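You operate a simulated robot arm through the tools that you are given. There is no shell and no other tool. Be economical: measure what you need, move in short steps, check, and stop when the job is done.

Carry out the task below with a simulated robot arm. There is one attempt and no reset: what you move stays moved.

## Task
Put some things from the dresser top away. At the end: the white cotton buds from the dresser top is in the small drawer by the tall cupboard; the pink jar (marked "ROSE") from the dresser top is in the small drawer by the tall cupboard; whatever was shut is shut again. Leave all else as you found it, and nothing knocked over (what rides in a drawer may roll over).
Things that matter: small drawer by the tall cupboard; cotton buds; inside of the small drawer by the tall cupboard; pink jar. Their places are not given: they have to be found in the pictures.

Only the result counts: the job must be done as asked and must still hold three seconds after the hand-in. Knocking over, shifting, dropping, spilling or breaking anything else fails it.

## Robot
A 7-joint arm with a two-finger parallel gripper, fixed in place. Base frame: the origin is at the foot of the arm, x ahead of it, y to its left, z up; the work surface is at about z = 0.85. Lengths are in m, angles in degrees, forces in N, time in s.
With the tool pointing down near the work surface it reaches from about 0.3 to 0.7 m from the base axis. Its first joint turns from -66.0 to 66.0 degrees. Payload 1.57 kg.
The TCP is the grasp point between the finger pads, 0.03 m short of the fingertips. In the tool frame z runs along the fingers and y along their closing line. Largest opening 0.11 m; finger width 0.024, thickness 0.012; the body of the gripper, 0.048 by 0.112 m, starts 0.078 m behind the TCP.
Orientation is that of the tool frame in the base frame, as [roll, pitch, yaw] about the fixed x, y, z axes, in that order (R = Rz(yaw) Ry(pitch) Rx(roll)). With the fingers straight down and closing along the base's y, the tool's x points along the base's -x, its y along +y and its z along -z.

## Interface
- The arm moves only by the tool move_arm. Its argument "increments" is a list of rows, each a list of 7 numbers: the shift along the base's x, y, z in m, then the turn, a rotation vector about the base's x, y, z in degrees, then the opening, from 0 (shut) to 1 (fully open). In form: [[x, y, z, ax, ay, az, fingers], ...]. A call has 1 to 12 rows; each row is the pose to reach, as a shift and turn from the pose commanded when the call began. Rows are played at 5 a second. More than 0.05 m and 8.6 degrees between two rows, or a gripper value outside its range, and nothing of the call is played. A pose out of reach is approached as far as the arm can. The call stops where the force on the tool passes 40 N (or 10 N more than at its start, if that is more) or the arm is blocked; 0.2 s more then pass. Each finger travels about 0.108 m/s and halts on what it meets, pressing with about 28 N; the grip force reading is that of the motor and also rises with nothing between the fingers. The clock runs only during rows and for 0.2 s after the last one: add rows that repeat a pose to give the fingers time. It gives the time, the measured TCP pose, the force on the tool (base axes), the opening and the grip force at its end, in the units of the frame above (readings bear some noise), and new pictures: "views" is both (left out), scene, wrist or none.
- Cameras (640 x 400 px; columns grow to the right, rows downward): "scene" is fixed at [0.1898, -0.4079, 1.3944]; the picture's right is [0.58, -0.82, 0.00], its down [-0.47, -0.33, -0.82] and it looks along [0.67, 0.47, -0.57] (base axes); focal length 309 px, centre (320, 200). "wrist" rides on the gripper at [0.07, 0.016, -0.141] in the tool frame; the picture's right is [-0.23, 0.97, 0.00], its down [-0.86, -0.20, -0.48] and it looks along [-0.47, -0.11, 0.88] (tool axes); focal length 222 px, centre (320, 200).
- locate(camera, pixels): for up to 12 pixels [column, row] of the newest picture of that camera ("zoom" is the newest enlarged one), the place [x, y, z] in the base frame of the surface seen there, good to about 0.003 m, but the place of the scene camera against the robot may be out by one fixed shift of up to 0.018 m in any direction. It takes no simulated time.
- zoom(camera, box): a new picture of the part [left, top, right, bottom] of that camera's present view, enlarged. It takes no simulated time.
- sign_off(): hands the job in; it is judged then, once.

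Keep the steps short. Do not move on a guess: measure, check each grasp and each placing, and mend mistakes. In all there are 80 turns and 170 pictures (those below and enlarged ones count). Leave the gripper open and the arm clear of the work at the hand-in unless told otherwise, and finish with a single line.

The tools are called after "Emit:" by a JSON object that holds its "op" and its "data". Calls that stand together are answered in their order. move_arm: Moves the arm, as the interface text tells. Its arguments: {"type":"object","properties":{"increments":{"type":"array","items":{"type":"array","items":{"type":"number"}}},"views":{"type":"string","enum":["both","scene","wrist","none"]}},"required":["increments"]} The other tools are called the same way: locate (camera, pixels) gives the place of the surface under pixels of a picture; zoom (camera, box) takes an enlarged picture of a part of a camera's view; sign_off () hands the job in.

At the start:

```text
t: 0.0
ee_pos: [0.4547, -0.1653, 1.1702]
tool_rot: [-180.0, 0.0, -180.0]
force: [0.9, -0.3, 0.0]
finger_gap: 0.1099
grasp_force: 0.1
```

scene: 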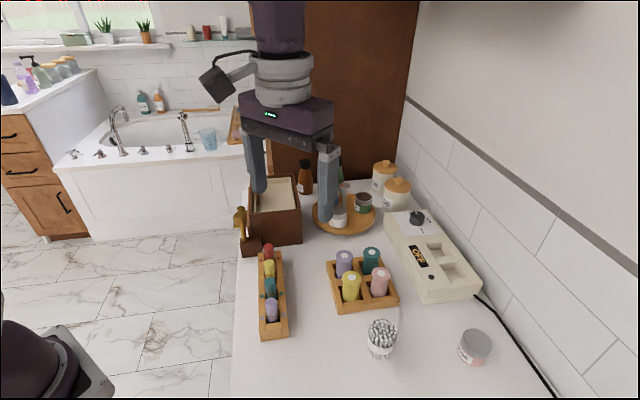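
wrist: 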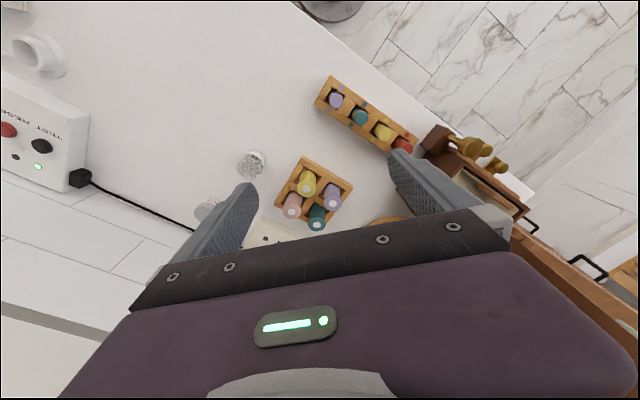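

I'll look closer at the dresser top and the drawer handles seen at the right of the wrist picture.

Emit:
{"op": "zoom", "data": {"camera": "scene", "box": [220, 150, 520, 400]}}

Emit:
{"op": "zoom", "data": {"camera": "wrist", "box": [380, 100, 640, 300]}}

Emit:
{"op": "locate", "data": {"camera": "wrist", "pixels": [[530, 225], [588, 267], [575, 240], [520, 195], [251, 160], [208, 208], [570, 290], [400, 110]]}}

Emit:
{"op": "locate", "data": {"camera": "scene", "pixels": [[380, 340], [475, 342], [275, 195], [250, 225], [240, 250], [241, 330], [235, 380]]}}

```text
1.60 times, centred on (370, 275) of scene
```

zoom: 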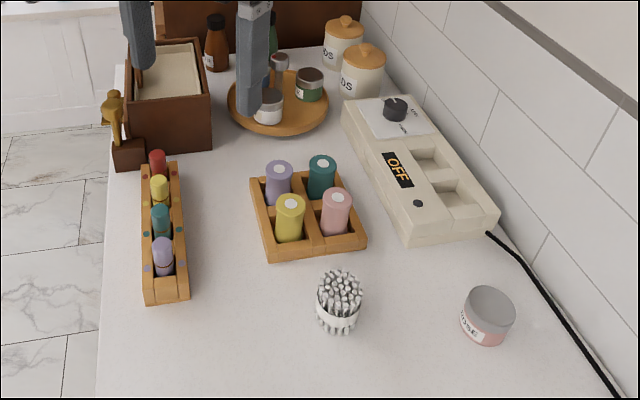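

```text
2.00 times, centred on (510, 200) of wrist
```

zoom: 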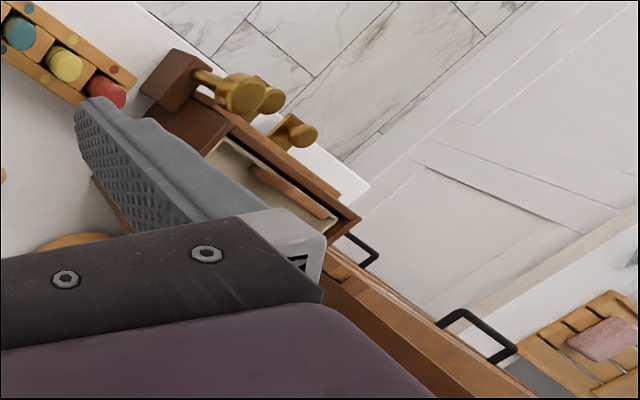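

```text
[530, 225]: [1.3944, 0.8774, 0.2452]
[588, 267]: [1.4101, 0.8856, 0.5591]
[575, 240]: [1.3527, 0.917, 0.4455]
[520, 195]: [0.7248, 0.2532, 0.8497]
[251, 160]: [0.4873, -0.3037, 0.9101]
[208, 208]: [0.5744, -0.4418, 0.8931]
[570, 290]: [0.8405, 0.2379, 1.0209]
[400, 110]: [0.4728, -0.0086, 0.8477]
```

```text
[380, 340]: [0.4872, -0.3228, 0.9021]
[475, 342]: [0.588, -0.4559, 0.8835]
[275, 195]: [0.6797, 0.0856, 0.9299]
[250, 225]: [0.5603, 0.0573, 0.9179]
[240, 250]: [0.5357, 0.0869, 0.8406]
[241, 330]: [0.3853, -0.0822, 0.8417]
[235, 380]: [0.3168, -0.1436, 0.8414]
```

The scene points on the edge show that the dresser front runs at about 45° in base axes and faces the arm. I'll measure that edge and the tall cupboard, and raise and turn the arm so the wrist camera can see the front.

Emit:
{"op": "locate", "data": {"camera": "scene", "pixels": [[236, 350], [240, 300], [242, 270], [247, 200], [300, 160], [390, 150], [500, 250], [405, 105]]}}

Emit:
{"op": "move_arm", "data": {"increments": [[-0.01, 0.04, 0, 0, 0, -8, 1], [-0.02, 0.08, 0, 0, 0, -16, 1], [-0.03, 0.12, 0, 0, 0, -24, 1], [-0.04, 0.165, 0, 0, 0, -32, 1], [-0.05, 0.21, 0, 0, 0, -40, 1], [-0.06, 0.25, 0, 0, 0, -45, 1], [-0.07, 0.29, 0, 0, 0, -45, 1], [-0.08, 0.33, 0, 0, 0, -45, 1], [-0.09, 0.37, 0, 0, 0, -45, 1], [-0.1, 0.41, 0, 0, 0, -45, 1]]}}

```text
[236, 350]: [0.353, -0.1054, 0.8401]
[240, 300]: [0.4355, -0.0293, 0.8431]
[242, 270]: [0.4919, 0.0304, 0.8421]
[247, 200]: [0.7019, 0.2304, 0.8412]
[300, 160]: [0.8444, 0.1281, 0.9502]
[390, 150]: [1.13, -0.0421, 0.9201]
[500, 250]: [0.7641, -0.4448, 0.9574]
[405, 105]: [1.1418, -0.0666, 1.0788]
```

```text
t: 2.2
ee_pos: [0.3509, 0.2443, 1.1729]
tool_rot: [-179.9, 0.0, 135.0]
force: [0.8, -0.1, 0.1]
finger_gap: 0.1099
grasp_force: 0.1
```

scene: 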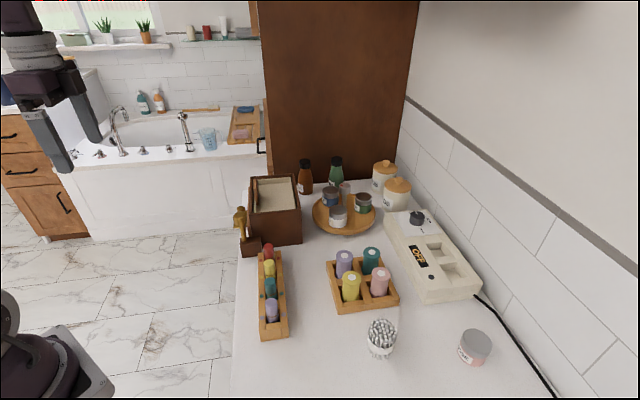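
wrist: 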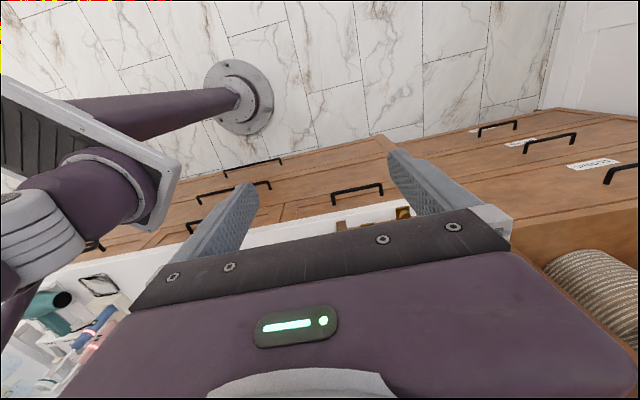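

The front now shows in the wrist picture, with a short handle near (357,190) beside the tall cupboard. I'll zoom in and measure.

Emit:
{"op": "zoom", "data": {"camera": "wrist", "box": [160, 100, 440, 275]}}

Emit:
{"op": "locate", "data": {"camera": "wrist", "pixels": [[333, 196], [357, 189], [380, 185], [382, 195], [300, 190], [340, 210], [380, 150], [270, 210], [290, 228], [390, 160], [300, 150]]}}

```text
2.29 times, centred on (300, 188) of wrist
```

zoom: 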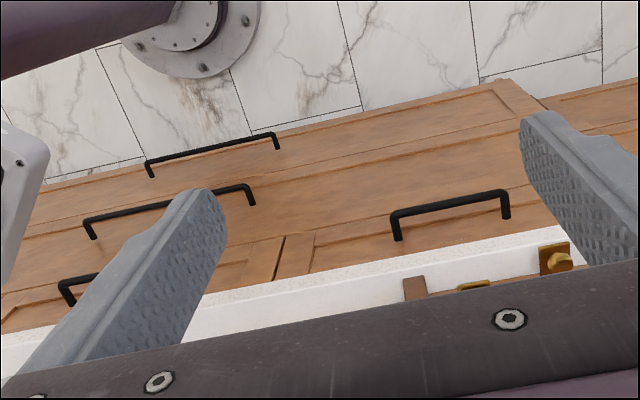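

```text
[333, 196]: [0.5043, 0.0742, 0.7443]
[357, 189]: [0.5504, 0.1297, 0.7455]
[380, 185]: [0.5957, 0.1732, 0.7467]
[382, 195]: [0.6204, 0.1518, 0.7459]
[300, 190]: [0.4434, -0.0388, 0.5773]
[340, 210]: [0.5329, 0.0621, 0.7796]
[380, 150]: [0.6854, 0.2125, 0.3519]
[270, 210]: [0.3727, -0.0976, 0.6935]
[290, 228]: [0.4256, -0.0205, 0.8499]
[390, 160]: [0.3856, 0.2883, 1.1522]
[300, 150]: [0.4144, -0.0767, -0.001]
```

The short bar handle runs from (0.504,0.074) to (0.596,0.173) at z≈0.745, about 0.034 m out from the face. It belongs to the short top drawer next to the tall cupboard. I'll tilt the fingers towards the face, to about 75° from straight down, while still well clear of it.

Emit:
{"op": "move_arm", "data": {"increments": [[0.01, 0, -0.02, -5.9, -5.9, 0, 1], [0.02, -0.005, -0.04, -11.8, -11.8, 0, 1], [0.03, -0.007, -0.06, -17.7, -17.7, 0, 0.8], [0.04, -0.01, -0.08, -23.6, -23.6, 0, 0.6], [0.05, -0.012, -0.1, -29.5, -29.5, 0, 0.4], [0.06, -0.015, -0.12, -35.4, -35.4, 0, 0.35], [0.07, -0.018, -0.14, -41.3, -41.3, 0, 0.35], [0.08, -0.02, -0.16, -47.2, -47.2, 0, 0.35], [0.09, -0.023, -0.19, -53, -53, 0, 0.35], [0.1, -0.025, -0.23, -53, -53, 0, 0.35]]}}

```text
t: 4.4
ee_pos: [0.4549, 0.2216, 0.9436]
tool_rot: [-179.3, 75.0, 135.6]
force: [-0.4, 0.9, 0.2]
finger_gap: 0.0384
grasp_force: 0.0
out of reach, approached as far as the arm can: row 10
```

scene: 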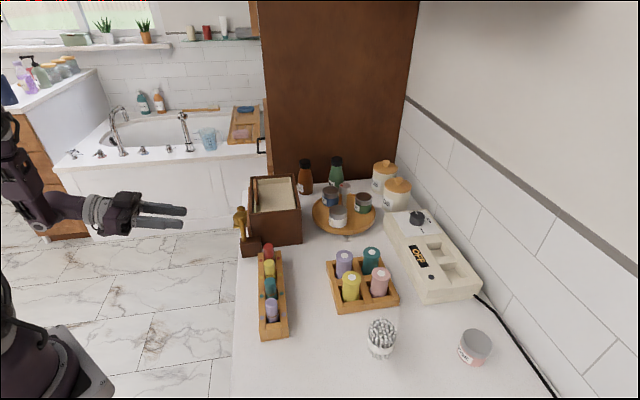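
wrist: 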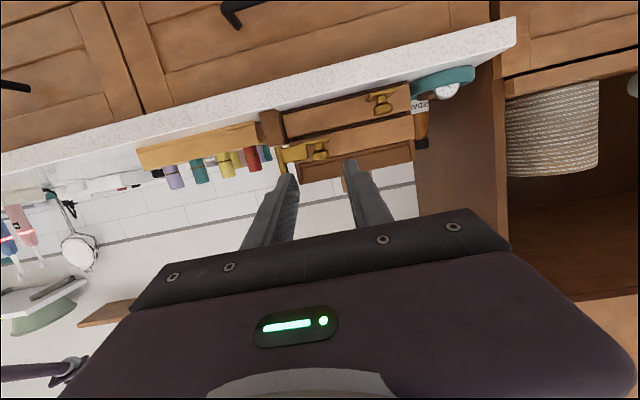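

In this roll the fingers close along the front, which is wrong for the bar. I'll bring the tool back upright and raise it, then turn it so the fingers close across the bar.

Emit:
{"op": "move_arm", "data": {"increments": [[-0.01, 0.005, 0.02, 6, 6, 0, 0.35], [-0.01, 0.01, 0.04, 12, 12, 0, 0.35], [-0.02, 0.01, 0.06, 18, 18, 0, 0.35], [-0.02, 0.01, 0.08, 24, 24, 0, 0.35], [-0.03, 0.01, 0.1, 30, 30, 0, 0.35], [-0.03, 0.01, 0.11, 36, 36, 0, 0.35], [-0.03, 0.01, 0.11, 42, 42, 0, 0.35], [-0.03, 0.01, 0.11, 48, 48, 0, 0.35], [-0.03, 0.01, 0.11, 53, 53, 0, 0.35]], "views": "none"}}

Emit:
{"op": "move_arm", "data": {"increments": [[0, 0, 0, 0, 0, 8.5, 0.35], [0, 0, 0, 0, 0, 17, 0.35], [0, 0, 0, 0, 0, 25.5, 0.35], [0, 0, 0, 0, 0, 34, 0.35], [0, 0, 0, 0, 0, 42.5, 0.35], [0, 0, 0, 0, 0, 51, 0.35], [0, 0, 0, 0, 0, 59.5, 0.35], [0, 0, 0, 0, 0, 68, 0.35], [0, 0, 0, 0, 0, 76.5, 0.35], [0, 0, 0, 0, 0, 84, 0.35], [0, 0, 0, 0, 0, 90, 0.35]]}}

```text
t: 6.4
ee_pos: [0.4276, 0.2316, 1.0516]
tool_rot: [179.9, -0.1, 135.0]
force: [0.6, 0.4, -0.9]
finger_gap: 0.0386
grasp_force: 0.0
```

```text
t: 8.8
ee_pos: [0.4276, 0.2319, 1.0515]
tool_rot: [180.0, 0.0, -134.9]
force: [0.4, 0.5, -0.4]
finger_gap: 0.0383
grasp_force: 0.2
```

scene: 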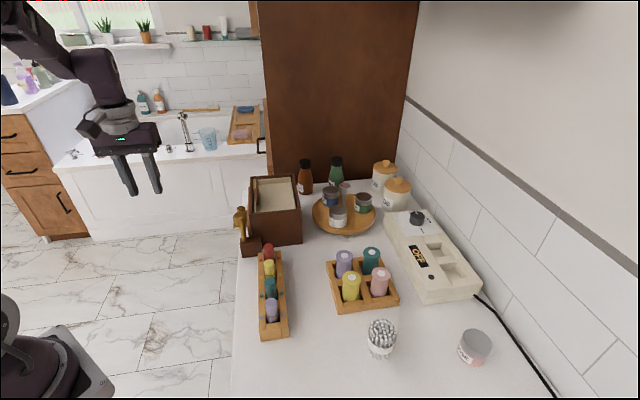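
wrist: 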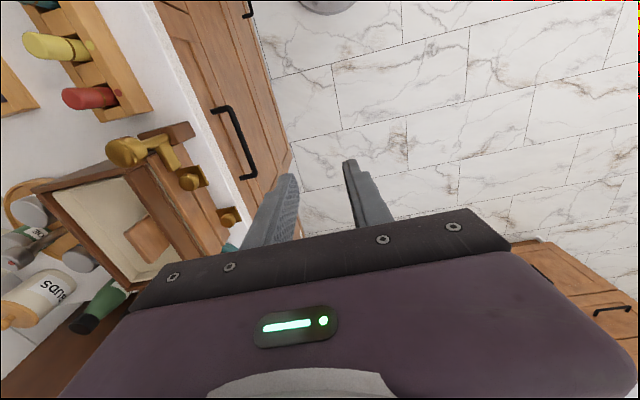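

The handle now shows at (215,108)–(250,178), and the gold hooks stand near the front edge. I'll measure both.

Emit:
{"op": "zoom", "data": {"camera": "wrist", "box": [80, 60, 320, 260]}}

Emit:
{"op": "locate", "data": {"camera": "wrist", "pixels": [[213, 110], [229, 109], [238, 135], [252, 175], [242, 178], [225, 145], [228, 217], [195, 178], [180, 130], [225, 180], [240, 205], [290, 160]]}}

```text
2.00 times, centred on (200, 160) of wrist
```

zoom: 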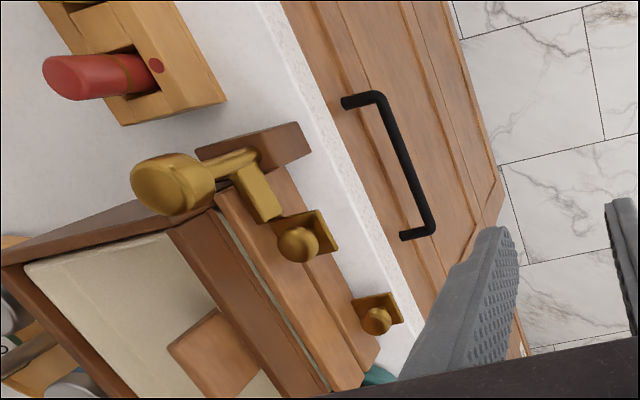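

```text
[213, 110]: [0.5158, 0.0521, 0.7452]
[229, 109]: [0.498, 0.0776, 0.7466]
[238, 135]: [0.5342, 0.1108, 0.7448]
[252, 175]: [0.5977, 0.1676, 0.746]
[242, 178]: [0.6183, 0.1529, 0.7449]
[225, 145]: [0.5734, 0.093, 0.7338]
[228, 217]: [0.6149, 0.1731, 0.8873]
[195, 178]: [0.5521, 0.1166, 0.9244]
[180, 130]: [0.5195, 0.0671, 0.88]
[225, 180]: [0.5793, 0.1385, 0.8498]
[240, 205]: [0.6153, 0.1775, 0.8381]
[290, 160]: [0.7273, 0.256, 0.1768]
```

The bar sits at d≈0.30 (d is measured into the dresser) and the face at 0.329. The top and the gold knobs overhang to about 0.31, so a straight-down grip would hit them. I'll come in at a slant of about 55°. First I'll tilt and drop part-way, in the clear.

Emit:
{"op": "move_arm", "data": {"increments": [[0.008, -0.006, -0.02, -5.6, -5.6, 0, 0.35], [0.016, -0.012, -0.04, -11.2, -11.2, 0, 0.35], [0.024, -0.018, -0.06, -16.8, -16.8, 0, 0.35], [0.032, -0.024, -0.08, -22.4, -22.4, 0, 0.35], [0.04, -0.03, -0.1, -28, -28, 0, 0.35], [0.048, -0.038, -0.125, -33.6, -33.6, 0, 0.35], [0.056, -0.045, -0.15, -38.9, -38.9, 0, 0.35]]}}

```text
t: 10.4
ee_pos: [0.4826, 0.186, 0.9034]
tool_rot: [-124.8, 0.0, -135.0]
force: [0.1, -0.1, -1.0]
finger_gap: 0.0382
grasp_force: 0.0
```

scene: 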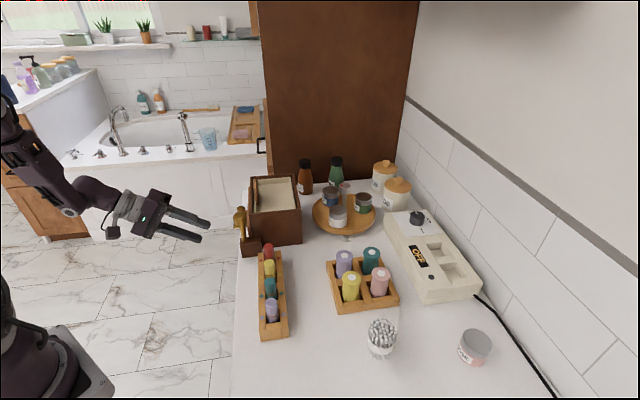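
wrist: 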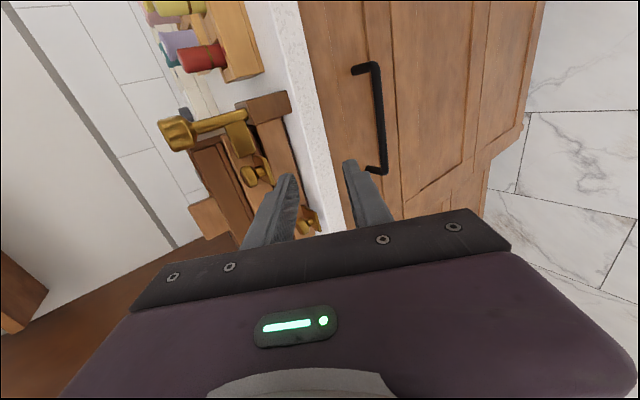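

It reached the pose. Next I'll drop straight down level with the bar, still 8 cm out from it.

Emit:
{"op": "move_arm", "data": {"increments": [[0, 0, -0.04, 0, 0, 0, 0.35], [0, 0, -0.08, 0, 0, 0, 0.35], [0, 0, -0.12, 0, 0, 0, 0.35], [0, 0, -0.15, 0, 0, 0, 0.35], [0, 0, -0.15, 0, 0, 0, 0.35]]}}

```text
t: 11.6
ee_pos: [0.481, 0.189, 0.7528]
tool_rot: [-125.0, 0.0, -135.0]
force: [-0.1, 0.0, 0.5]
finger_gap: 0.0385
grasp_force: 0.0
```

scene: 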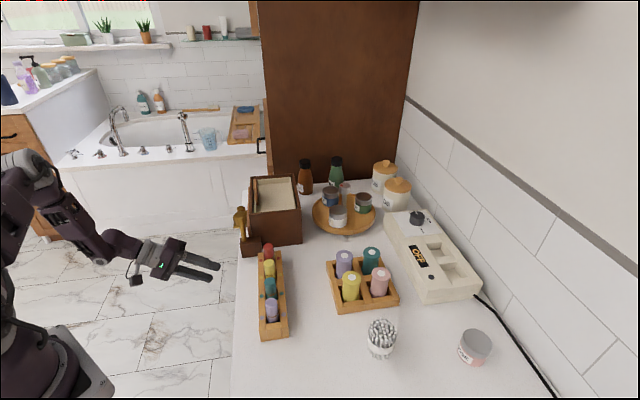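
wrist: 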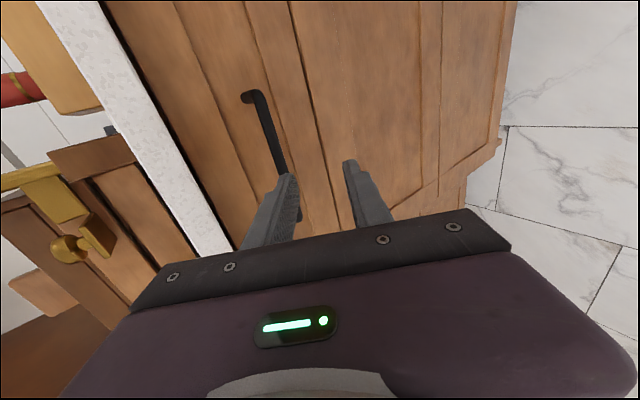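

I'll measure the bar and the face from here.

Emit:
{"op": "locate", "data": {"camera": "wrist", "pixels": [[260, 110], [268, 135], [275, 155], [245, 98], [230, 130], [290, 130], [215, 60], [170, 90], [200, 90]]}}

Emit:
{"op": "zoom", "data": {"camera": "wrist", "box": [200, 70, 360, 230]}}

```text
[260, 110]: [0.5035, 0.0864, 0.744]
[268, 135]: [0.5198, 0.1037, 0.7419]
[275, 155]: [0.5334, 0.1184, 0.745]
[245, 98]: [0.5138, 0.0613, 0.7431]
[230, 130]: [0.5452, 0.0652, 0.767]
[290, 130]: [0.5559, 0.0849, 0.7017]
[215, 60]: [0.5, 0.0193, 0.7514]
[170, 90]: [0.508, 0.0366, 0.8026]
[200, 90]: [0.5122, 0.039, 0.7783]
```

```text
2.50 times, centred on (280, 150) of wrist
```

zoom: 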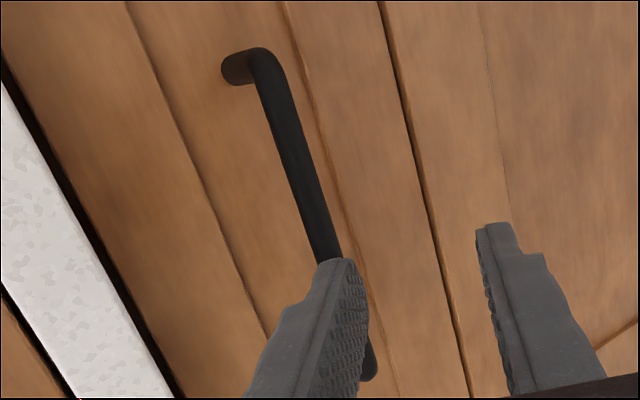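

The bar axis is at d≈0.299, z≈0.744, with the recessed panel at 0.339. I'll raise the tool 5.6 cm, narrow the fingers to about 2.8 cm, then slide in along the finger direction so they straddle the bar.

Emit:
{"op": "move_arm", "data": {"increments": [[0, 0, 0.028, 0, 0, 0, 0.25], [0, 0, 0.056, 0, 0, 0, 0.25], [0.012, -0.012, 0.044, 0, 0, 0, 0.25], [0.024, -0.024, 0.0324, 0, 0, 0, 0.25], [0.034, -0.034, 0.0228, 0, 0, 0, 0.25]]}}

```text
t: 12.8
ee_pos: [0.5169, 0.1514, 0.7754]
tool_rot: [-125.0, 0.0, -135.0]
force: [-0.5, 0.0, -0.1]
finger_gap: 0.0276
grasp_force: 0.1
```

scene: 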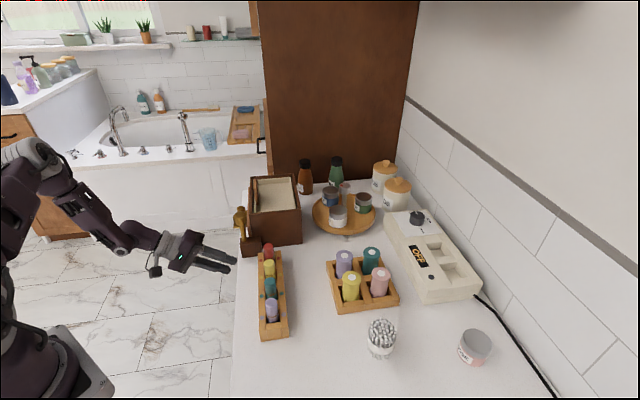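
wrist: 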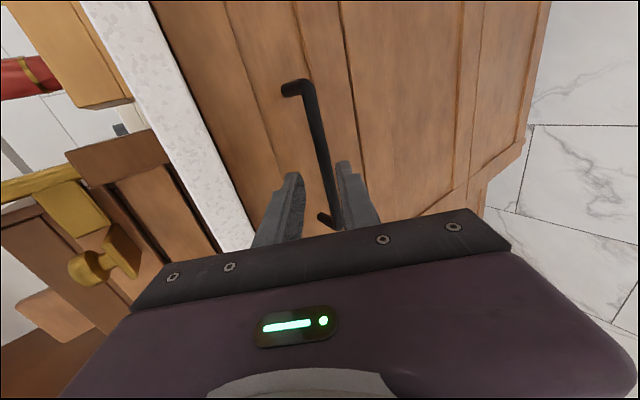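

The bar lies between the finger lines. I'll go the last stretch and close on it.

Emit:
{"op": "move_arm", "data": {"increments": [[0.01, -0.01, -0.012, 0, 0, 0, 0.25], [0.0206, -0.0206, -0.0235, 0, 0, 0, 0.25], [0.0206, -0.0206, -0.0235, 0, 0, 0, 0.25], [0.0206, -0.0206, -0.0235, 0, 0, 0, 0], [0.0206, -0.0206, -0.0235, 0, 0, 0, 0]]}}

```text
t: 14.0
ee_pos: [0.5363, 0.1344, 0.7497]
tool_rot: [-125.2, -0.1, -134.9]
force: [0.0, 3.7, -24.5]
finger_gap: 0.0118
grasp_force: 29.3
```

scene: 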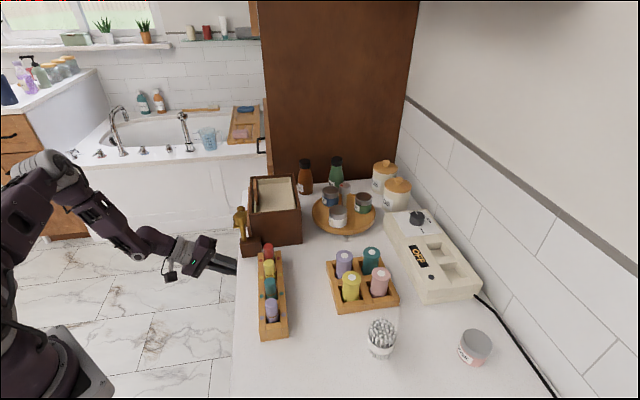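
wrist: 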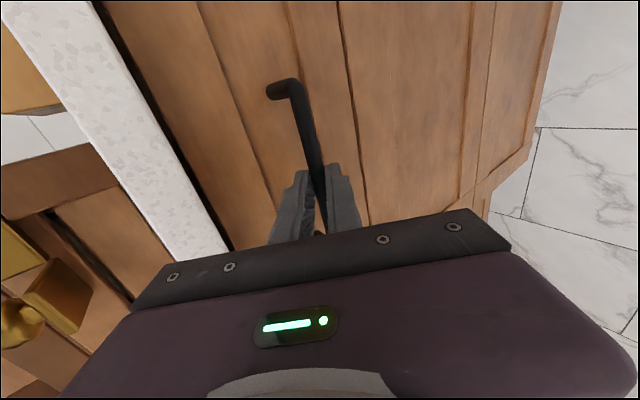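

The bar is gripped, with the gap at 11.8 mm. A side load of about 25 N pushes the tool down. I'll ease down 4 mm and pull gently along the drawer's axis.

Emit:
{"op": "move_arm", "data": {"increments": [[0, 0, -0.003, 0, 0, 0, 0], [-0.005, 0.005, -0.004, 0, 0, 0, 0], [-0.012, 0.012, -0.004, 0, 0, 0, 0], [-0.02, 0.02, -0.004, 0, 0, 0, 0], [-0.028, 0.028, -0.004, 0, 0, 0, 0], [-0.036, 0.036, -0.004, 0, 0, 0, 0]]}}

```text
t: 15.3
ee_pos: [0.5075, 0.1612, 0.749]
tool_rot: [-124.4, 0.1, -135.2]
force: [-3.2, -2.8, 5.7]
finger_gap: 0.0117
grasp_force: 29.1
stopped in row 6: the force on the tool passed its limit (the readings are from after the stop); the commanded pose is now the measured one
```

scene: 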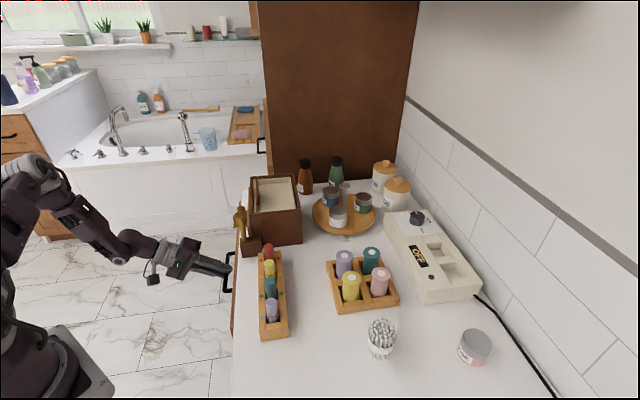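
wrist: 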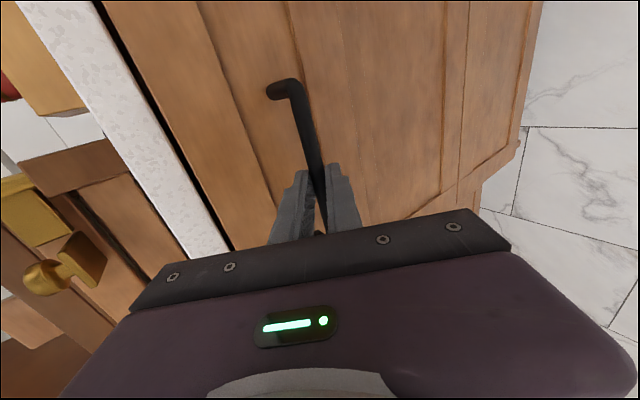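

The drawer has come out about 4 cm. I'll keep pulling in smaller steps.

Emit:
{"op": "move_arm", "data": {"increments": [[-0.004, 0.004, 0, 0, 0, 0, 0], [-0.008, 0.008, 0, 0, 0, 0, 0], [-0.013, 0.013, 0, 0, 0, 0, 0], [-0.018, 0.018, 0, 0, 0, 0, 0], [-0.023, 0.023, 0, 0, 0, 0, 0], [-0.028, 0.028, 0, 0, 0, 0, 0], [-0.033, 0.033, 0, 0, 0, 0, 0], [-0.038, 0.038, 0, 0, 0, 0, 0], [-0.043, 0.043, 0, 0, 0, 0, 0], [-0.048, 0.048, 0, 0, 0, 0, 0]], "views": "none"}}

```text
t: 17.6
ee_pos: [0.4593, 0.2096, 0.7503]
tool_rot: [-124.5, 0.0, -135.1]
force: [-4.4, -6.9, -2.5]
finger_gap: 0.0117
grasp_force: 28.8
```

It's about 0.108 m open and pulling smoothly. I'll carry on to about 0.2 m.

Emit:
{"op": "move_arm", "data": {"increments": [[-0.006, 0.006, 0, 0, 0, 0, 0], [-0.012, 0.012, 0, 0, 0, 0, 0], [-0.018, 0.018, 0, 0, 0, 0, 0], [-0.024, 0.024, 0, 0, 0, 0, 0], [-0.03, 0.03, 0, 0, 0, 0, 0], [-0.036, 0.036, 0, 0, 0, 0, 0], [-0.042, 0.042, 0, 0, 0, 0, 0], [-0.048, 0.048, 0, 0, 0, 0, 0], [-0.054, 0.054, 0, 0, 0, 0, 0], [-0.06, 0.06, 0, 0, 0, 0, 0]]}}

```text
t: 19.0
ee_pos: [0.4228, 0.2473, 0.7509]
tool_rot: [-124.2, 0.1, -135.1]
force: [-5.2, -3.2, 6.7]
finger_gap: 0.0117
grasp_force: 29.3
stopped in row 7: the force on the tool passed its limit (the readings are from after the stop); the commanded pose is now the measured one
```

scene: 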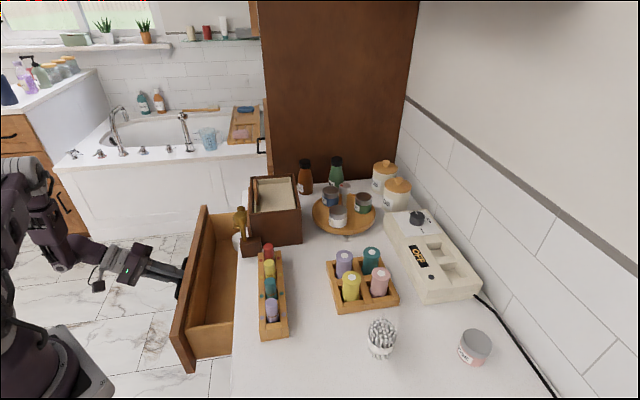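
wrist: 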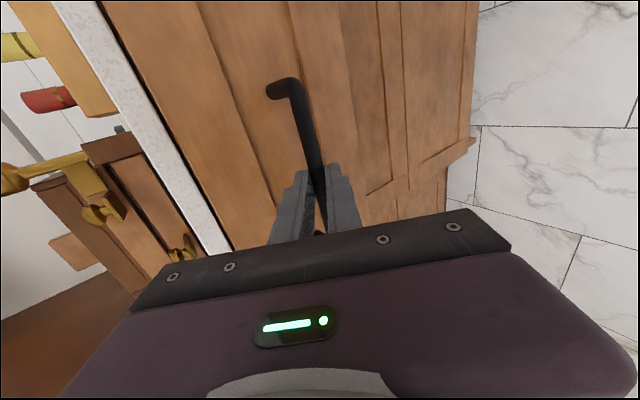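

The drawer is 0.16 m out and the pull force hit its limit, which is probably the stop. I'll look inside.

Emit:
{"op": "zoom", "data": {"camera": "scene", "box": [160, 180, 320, 380]}}

Emit:
{"op": "locate", "data": {"camera": "scene", "pixels": [[208, 300], [220, 260], [225, 330], [195, 330], [205, 235], [237, 240], [228, 210], [210, 345]]}}

```text
2.00 times, centred on (240, 280) of scene
```

zoom: 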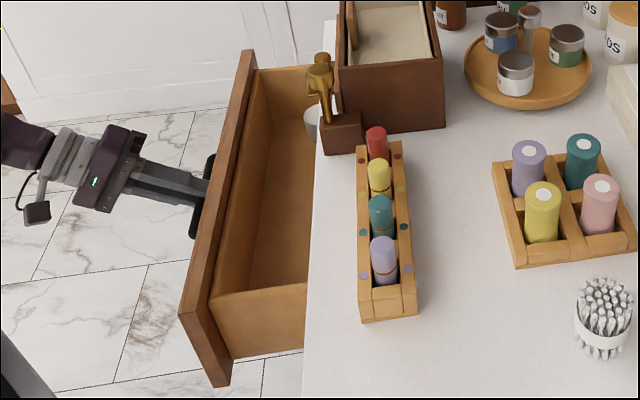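

```text
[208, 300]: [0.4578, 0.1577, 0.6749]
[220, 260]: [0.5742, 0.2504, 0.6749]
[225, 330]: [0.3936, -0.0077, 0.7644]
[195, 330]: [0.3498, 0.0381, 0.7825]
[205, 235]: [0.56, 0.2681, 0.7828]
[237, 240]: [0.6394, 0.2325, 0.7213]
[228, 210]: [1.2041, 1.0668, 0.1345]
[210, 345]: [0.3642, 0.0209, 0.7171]
```

There's already a white cup at the far end of the drawer, near (0.64,0.23). I'll keep clear of it. The drawer floor is z≈0.675. Now I'll let go of the bar and back out along the fingers, then up.

Emit:
{"op": "move_arm", "data": {"increments": [[0, 0, 0, 0, 0, 0, 0.25], [0, 0, 0, 0, 0, 0, 0.25], [-0.012, 0.012, 0.012, 0, 0, 0, 0.25], [-0.024, 0.024, 0.024, 0, 0, 0, 0.25], [-0.036, 0.036, 0.036, 0, 0, 0, 0.25], [-0.048, 0.048, 0.06, 0, 0, 0, 0.4], [-0.048, 0.048, 0.1, 0, 0, 0, 0.5], [-0.048, 0.048, 0.14, 0, 0, 0, 0.5], [-0.048, 0.048, 0.18, 0, 0, 0, 0.5], [-0.04, 0.04, 0.22, 0, 0, 0, 0.5], [-0.03, 0.03, 0.26, 0, 0, 0, 0.5], [-0.03, 0.03, 0.3, 0, 0, 0, 0.5]]}}

```text
t: 21.6
ee_pos: [0.3971, 0.2783, 1.0533]
tool_rot: [-124.3, -0.1, -135.2]
force: [1.1, -0.5, -0.2]
finger_gap: 0.0548
grasp_force: 0.0
```

scene: 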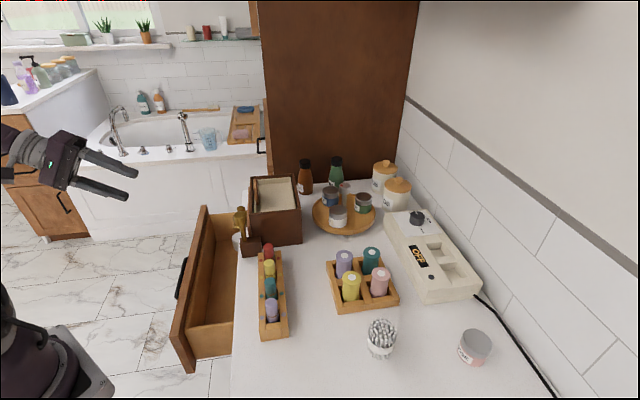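
wrist: 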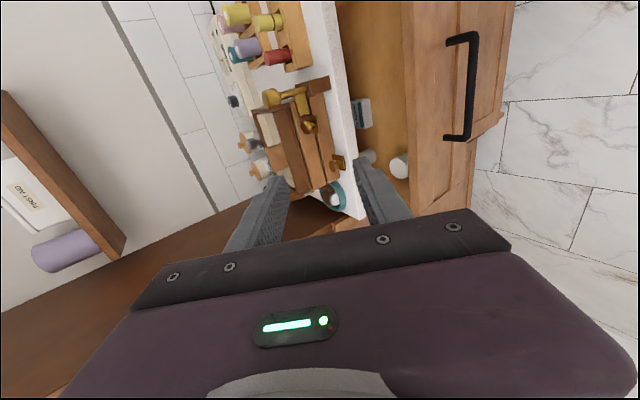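

Things are already in the drawer: a box near (362,113) and a cup near (398,165). I'll bring the tool upright, then turn the fingers to close along the front so I can see straight down into the drawer.

Emit:
{"op": "move_arm", "data": {"increments": [[0, 0, 0.015, 5.6, 5.6, 0, 0.5], [0, 0, 0.03, 11.2, 11.2, 0, 0.5], [0, 0, 0.045, 16.8, 16.8, 0, 0.5], [0, 0, 0.06, 22.4, 22.4, 0, 0.7], [0, 0, 0.075, 28, 28, 0, 0.9], [0, 0, 0.09, 33.6, 33.6, 0, 1], [0, 0, 0.1, 39.3, 39.3, 0, 1]], "views": "none"}}

Emit:
{"op": "move_arm", "data": {"increments": [[0, 0, 0, 0, 0, -8.5, 1], [0, 0, 0, 0, 0, -17, 1], [0, 0, 0, 0, 0, -25.5, 1], [0, 0, 0, 0, 0, -34, 1], [0, 0, 0, 0, 0, -42.5, 1], [0, 0, 0, 0, 0, -51, 1], [0, 0, 0, 0, 0, -59.5, 1], [0, 0, 0, 0, 0, -68, 1], [0, 0, 0, 0, 0, -76.5, 1], [0, 0, 0, 0, 0, -84, 1], [0, 0, 0, 0, 0, -90, 1]]}}

```text
t: 23.2
ee_pos: [0.3932, 0.2781, 1.1518]
tool_rot: [-180.0, -0.1, -135.1]
force: [0.2, -0.2, 0.1]
finger_gap: 0.11
grasp_force: 0.2
```

```text
t: 25.6
ee_pos: [0.3929, 0.2791, 1.1493]
tool_rot: [-179.9, -0.1, 134.7]
force: [-0.1, -0.1, -0.4]
finger_gap: 0.11
grasp_force: 0.0
```

scene: 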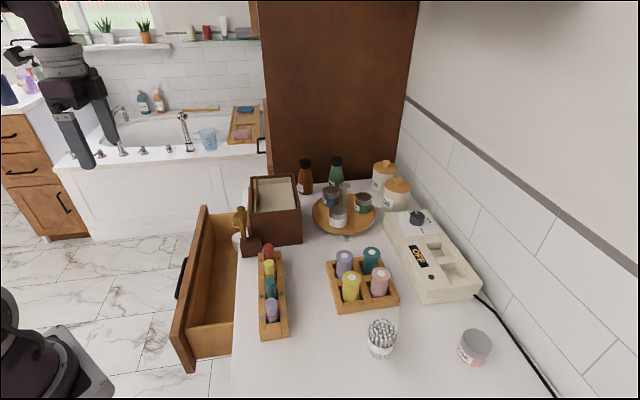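
wrist: 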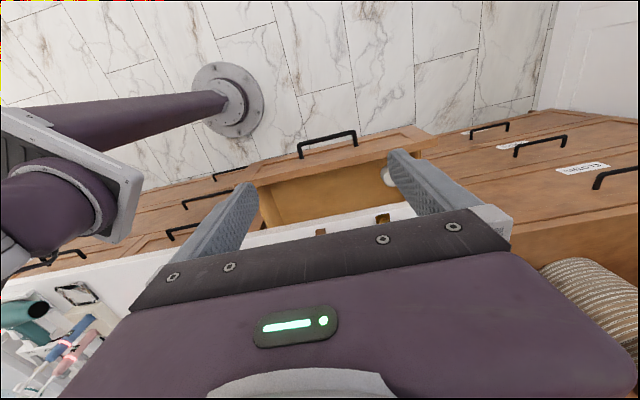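

I'll measure the drawer interior, its rim and the dresser edge with the wrist camera.

Emit:
{"op": "zoom", "data": {"camera": "wrist", "box": [230, 110, 440, 250]}}

Emit:
{"op": "locate", "data": {"camera": "wrist", "pixels": [[261, 184], [330, 166], [270, 215], [330, 195], [300, 200], [370, 175], [330, 213], [387, 176], [300, 183], [345, 185], [268, 205], [290, 225]]}}

```text
2.86 times, centred on (335, 180) of wrist
```

zoom: 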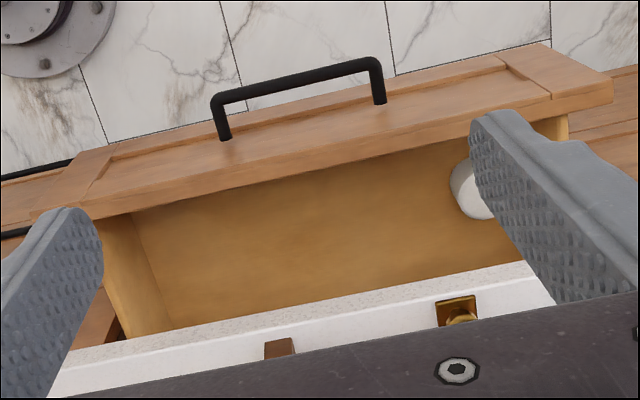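

```text
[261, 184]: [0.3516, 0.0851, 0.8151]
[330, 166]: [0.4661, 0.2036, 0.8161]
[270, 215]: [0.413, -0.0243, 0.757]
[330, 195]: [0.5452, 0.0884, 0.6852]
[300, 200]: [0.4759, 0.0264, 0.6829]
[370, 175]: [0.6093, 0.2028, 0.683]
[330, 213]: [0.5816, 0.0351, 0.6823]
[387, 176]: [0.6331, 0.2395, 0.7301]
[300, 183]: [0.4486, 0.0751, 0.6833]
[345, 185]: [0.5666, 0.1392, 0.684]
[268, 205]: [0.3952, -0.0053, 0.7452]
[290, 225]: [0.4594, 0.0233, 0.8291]
```

The drawer opening runs from d≈0.19 to 0.308, with the floor at z≈0.683, the front rim at 0.816 and the left inner wall at s≈0.28 (s is measured along the front). I'll put the buds at about s 0.36 and the jar at about s 0.48. Now I'll go high above the cotton buds to measure them.

Emit:
{"op": "move_arm", "data": {"increments": [[0.003, -0.045, 0, 0, 0, 0, 1], [0.006, -0.09, 0, 0, 0, 0, 1], [0.009, -0.135, 0, 0, 0, 0, 1], [0.012, -0.18, 0, 0, 0, 0, 1], [0.015, -0.225, 0, 0, 0, 0, 1], [0.018, -0.27, 0, 0, 0, 0, 1], [0.02, -0.315, 0, 0, 0, 0, 1], [0.022, -0.36, 0, 0, 0, 0, 1], [0.023, -0.405, 0, 0, 0, 0, 1], [0.023, -0.45, -0.01, 0, 0, 0, 1], [0.023, -0.49, -0.02, 0, 0, 0, 1], [0.023, -0.52, -0.04, 0, 0, 0, 1]]}}

```text
t: 28.2
ee_pos: [0.4156, -0.2409, 1.1103]
tool_rot: [-179.9, -0.1, 134.8]
force: [-0.1, -0.5, 0.1]
finger_gap: 0.11
grasp_force: 0.2
```

scene: 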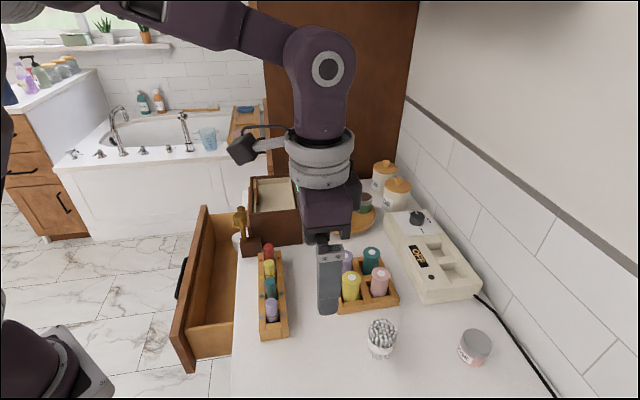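
wrist: 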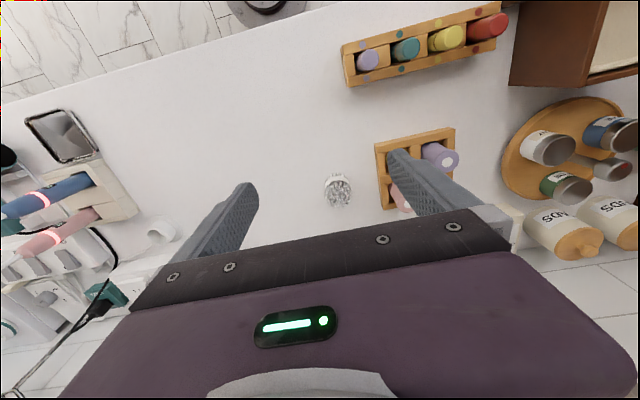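

The buds are at (338,190). The white ring at (160,230) must be something else. I'll zoom and measure the cup and the nearby rack.

Emit:
{"op": "zoom", "data": {"camera": "wrist", "box": [290, 140, 410, 230]}}

Emit:
{"op": "locate", "data": {"camera": "wrist", "pixels": [[338, 190], [326, 190], [350, 190], [337, 176], [338, 202], [330, 175], [345, 175], [378, 165], [380, 195], [384, 208], [160, 232]]}}

Emit:
{"op": "zoom", "data": {"camera": "scene", "box": [340, 300, 420, 370]}}

Emit:
{"op": "locate", "data": {"camera": "scene", "pixels": [[380, 348], [369, 342], [391, 345], [380, 357], [380, 325], [380, 336]]}}

```text
4.44 times, centred on (350, 185) of wrist
```

zoom: 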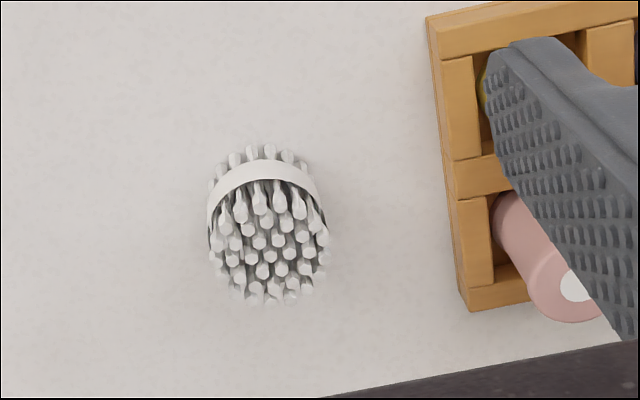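

```text
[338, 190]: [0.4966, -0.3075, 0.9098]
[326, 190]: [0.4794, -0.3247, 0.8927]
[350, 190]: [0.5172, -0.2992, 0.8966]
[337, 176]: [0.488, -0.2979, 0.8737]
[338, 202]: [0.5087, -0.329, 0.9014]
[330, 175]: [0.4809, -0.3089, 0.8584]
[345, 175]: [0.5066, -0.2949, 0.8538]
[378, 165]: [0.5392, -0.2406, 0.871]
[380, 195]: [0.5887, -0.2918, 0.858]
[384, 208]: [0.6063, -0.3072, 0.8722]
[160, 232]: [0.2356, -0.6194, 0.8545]
```

```text
5.71 times, centred on (380, 335) of scene
```

zoom: 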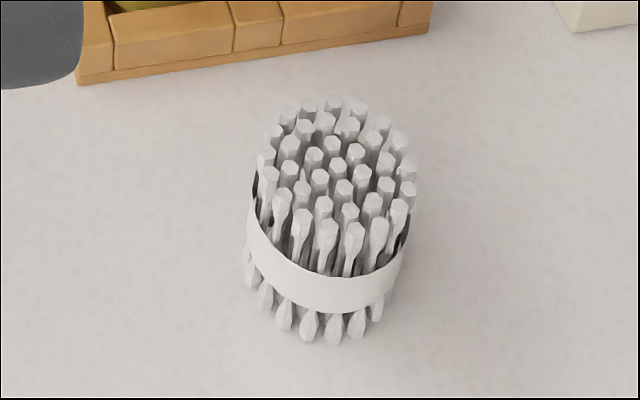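

```text
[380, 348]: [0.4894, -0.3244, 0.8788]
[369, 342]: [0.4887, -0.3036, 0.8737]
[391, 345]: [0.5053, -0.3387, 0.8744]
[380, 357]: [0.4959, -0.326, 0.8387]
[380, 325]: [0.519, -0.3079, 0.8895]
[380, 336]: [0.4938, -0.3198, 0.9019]
```

The bundle centre is (0.499,−0.3125), radius about 0.022, top z 0.91, table 0.848. The rack edge is 8 cm away at s≈0.21. I'll narrow the fingers to 70%, go above the bundle and check.

Emit:
{"op": "move_arm", "data": {"increments": [[0.028, -0.024, -0.02, 0, 0, 0, 0.7], [0.056, -0.048, -0.04, 0, 0, 0, 0.7], [0.0834, -0.0716, -0.06, 0, 0, 0, 0.7], [0.0834, -0.0716, -0.1, 0, 0, 0, 0.7], [0.0834, -0.0716, -0.14, 0, 0, 0, 0.7], [0.0834, -0.0716, -0.14, 0, 0, 0, 0.7]]}}

```text
t: 29.6
ee_pos: [0.4965, -0.3116, 0.9711]
tool_rot: [-180.0, -0.1, 134.8]
force: [-0.7, 0.1, 0.4]
finger_gap: 0.0768
grasp_force: 0.1
```

scene: 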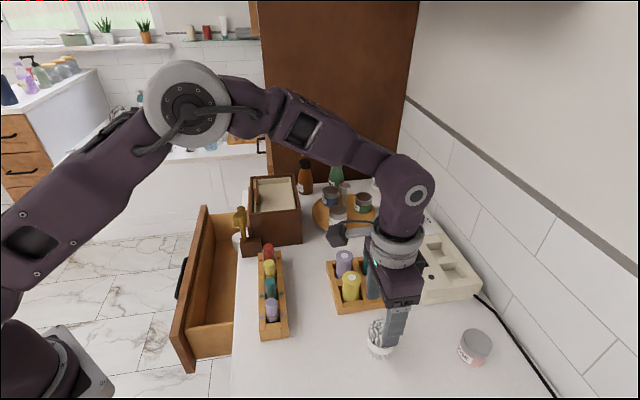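
wrist: 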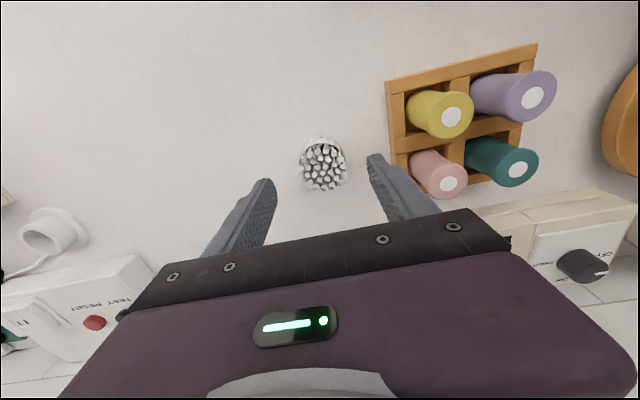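

The bundle looks centred between the fingers. A quick re-measure before going down.

Emit:
{"op": "locate", "data": {"camera": "wrist", "pixels": [[323, 165], [303, 168], [344, 160], [322, 141], [326, 185], [378, 165]]}}

```text
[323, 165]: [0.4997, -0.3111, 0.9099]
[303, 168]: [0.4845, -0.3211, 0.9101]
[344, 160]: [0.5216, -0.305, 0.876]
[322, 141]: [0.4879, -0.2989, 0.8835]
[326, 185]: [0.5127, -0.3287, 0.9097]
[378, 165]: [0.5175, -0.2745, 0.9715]
```

The centre is (0.500,−0.313). I'll go down to z 0.884 and close.

Emit:
{"op": "move_arm", "data": {"increments": [[0.003, -0.001, -0.03, 0, 0, 0, 0.7], [0.003, -0.001, -0.06, 0, 0, 0, 0.7], [0.003, -0.001, -0.087, 0, 0, 0, 0.7], [0.003, -0.001, -0.087, 0, 0, 0, 0.7], [0.003, -0.001, -0.087, 0, 0, 0, 0.5], [0.003, -0.001, -0.087, 0, 0, 0, 0.36], [0.003, -0.001, -0.087, 0, 0, 0, 0.3], [0.003, -0.001, -0.087, 0, 0, 0, 0.3]]}}

```text
t: 31.4
ee_pos: [0.5012, -0.3128, 0.8831]
tool_rot: [-180.0, -0.1, 134.8]
force: [-0.1, -0.1, 1.0]
finger_gap: 0.0483
grasp_force: 27.9
```

scene: 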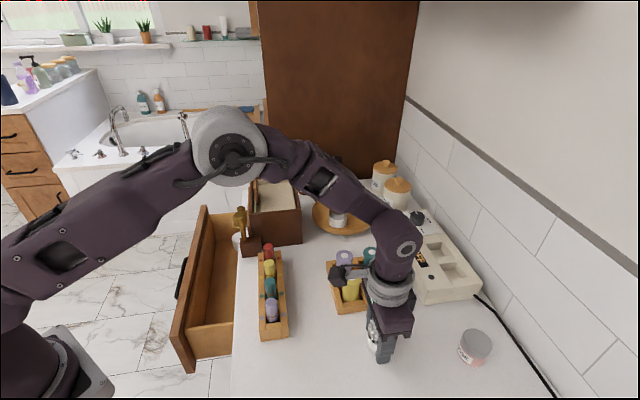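
wrist: 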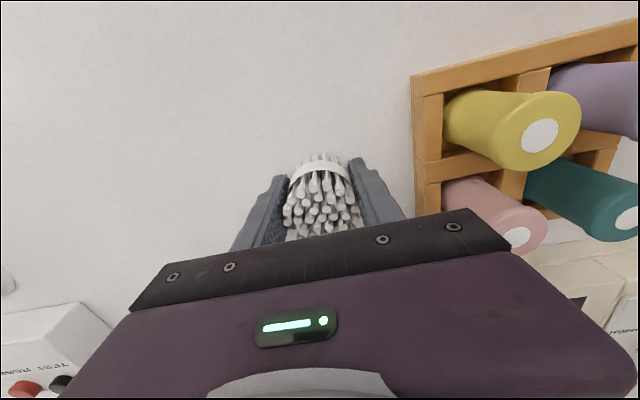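

Held, with the gap at 48 mm and 28 N. Lifting straight up.

Emit:
{"op": "move_arm", "data": {"increments": [[0, 0, 0.03, 0, 0, 0, 0.3], [0, 0, 0.07, 0, 0, 0, 0.3], [0, 0, 0.11, 0, 0, 0, 0.3], [0, 0, 0.15, 0, 0, 0, 0.3], [-0.02, 0.02, 0.18, 0, 0, 0, 0.3], [-0.045, 0.045, 0.2, 0, 0, 0, 0.3], [-0.07, 0.075, 0.2, 0, 0, 0, 0.3], [-0.08, 0.115, 0.2, 0, 0, 0, 0.3], [-0.085, 0.155, 0.2, 0, 0, 0, 0.3], [-0.09, 0.195, 0.2, 0, 0, 0, 0.3], [-0.095, 0.235, 0.2, 0, 0, 0, 0.3]]}}

```text
t: 33.8
ee_pos: [0.41, -0.0805, 1.0828]
tool_rot: [-179.9, -0.1, 134.7]
force: [-0.4, 0.6, -0.1]
finger_gap: 0.0482
grasp_force: 27.3
```

scene: 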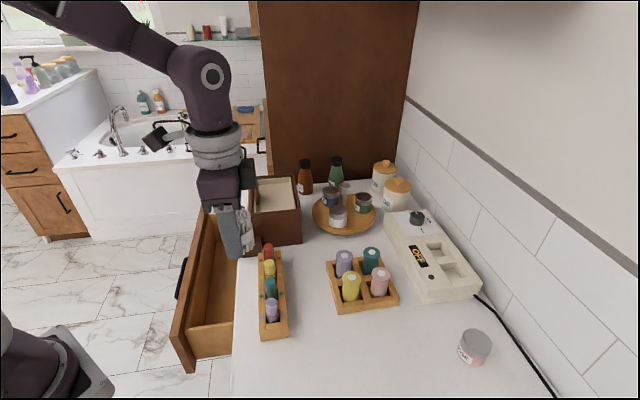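
wrist: 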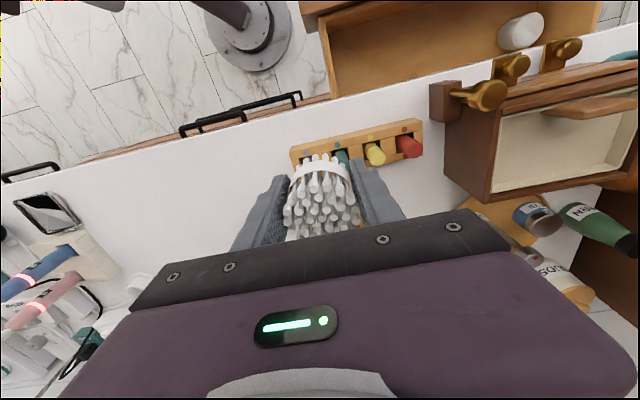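

Still held. I'll measure the drawer walls and the gold knobs from here.

Emit:
{"op": "locate", "data": {"camera": "wrist", "pixels": [[500, 58], [550, 40], [490, 88], [440, 85], [325, 30], [338, 90], [385, 15], [400, 75], [450, 50], [342, 95], [500, 30]]}}

Emit:
{"op": "zoom", "data": {"camera": "wrist", "box": [290, 0, 600, 200]}}

```text
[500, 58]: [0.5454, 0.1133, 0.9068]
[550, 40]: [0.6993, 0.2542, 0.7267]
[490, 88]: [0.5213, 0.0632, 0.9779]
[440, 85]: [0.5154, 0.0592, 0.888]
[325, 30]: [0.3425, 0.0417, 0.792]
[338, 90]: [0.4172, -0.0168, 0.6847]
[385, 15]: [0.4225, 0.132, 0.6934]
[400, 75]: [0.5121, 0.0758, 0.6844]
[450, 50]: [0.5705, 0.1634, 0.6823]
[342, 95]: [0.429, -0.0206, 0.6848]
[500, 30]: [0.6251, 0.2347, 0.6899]
```

```text
2.00 times, centred on (445, 100) of wrist
```

zoom: 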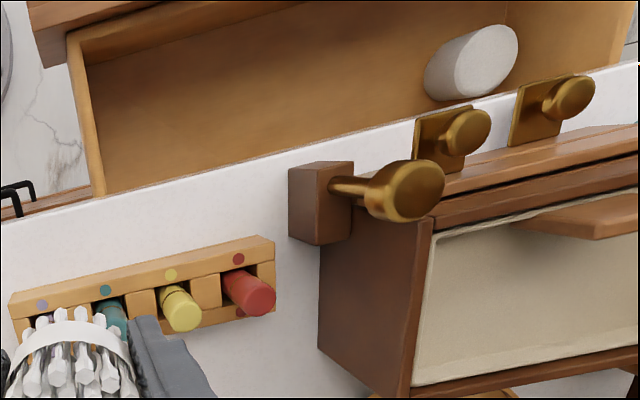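

Knobs reach d 0.305, and the figurine is at d 0.324 with its top at 0.98. The drop spot s 0.35, d 0.245, which is (0.421,0.074), is clear of them. I'll go above it and part-way down.

Emit:
{"op": "move_arm", "data": {"increments": [[0, 0.04, 0, 0, 0, 0, 0.3], [0, 0.08, 0, 0, 0, 0, 0.3], [0.005, 0.12, 0, 0, 0, 0, 0.3], [0.0107, 0.1547, 0, 0, 0, 0, 0.3], [0.0107, 0.1547, -0.04, 0, 0, 0, 0.3], [0.0107, 0.1547, -0.08, 0, 0, 0, 0.3], [0.0107, 0.1547, -0.12, 0, 0, 0, 0.3], [0.0107, 0.1547, -0.16, 0, 0, 0, 0.3], [0.0107, 0.1547, -0.16, 0, 0, 0, 0.3]]}}

```text
t: 35.8
ee_pos: [0.4165, 0.0772, 0.9248]
tool_rot: [-179.8, 0.0, 134.8]
force: [-0.9, -0.1, 0.1]
finger_gap: 0.048
grasp_force: 28.4
```

scene: 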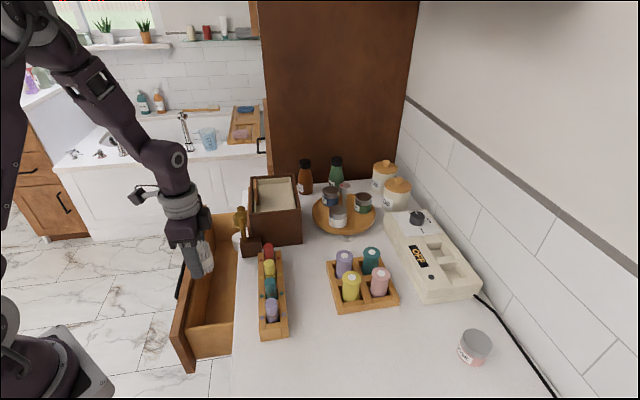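
wrist: 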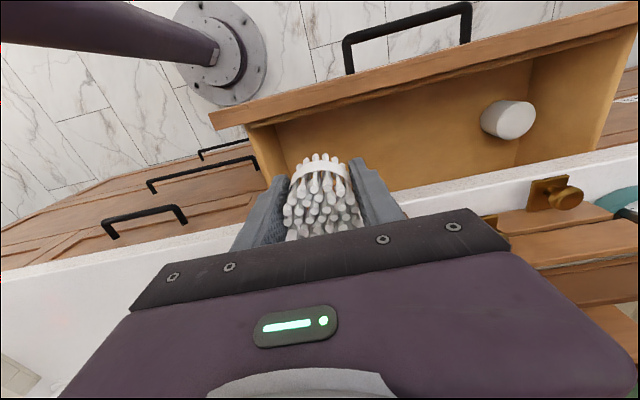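

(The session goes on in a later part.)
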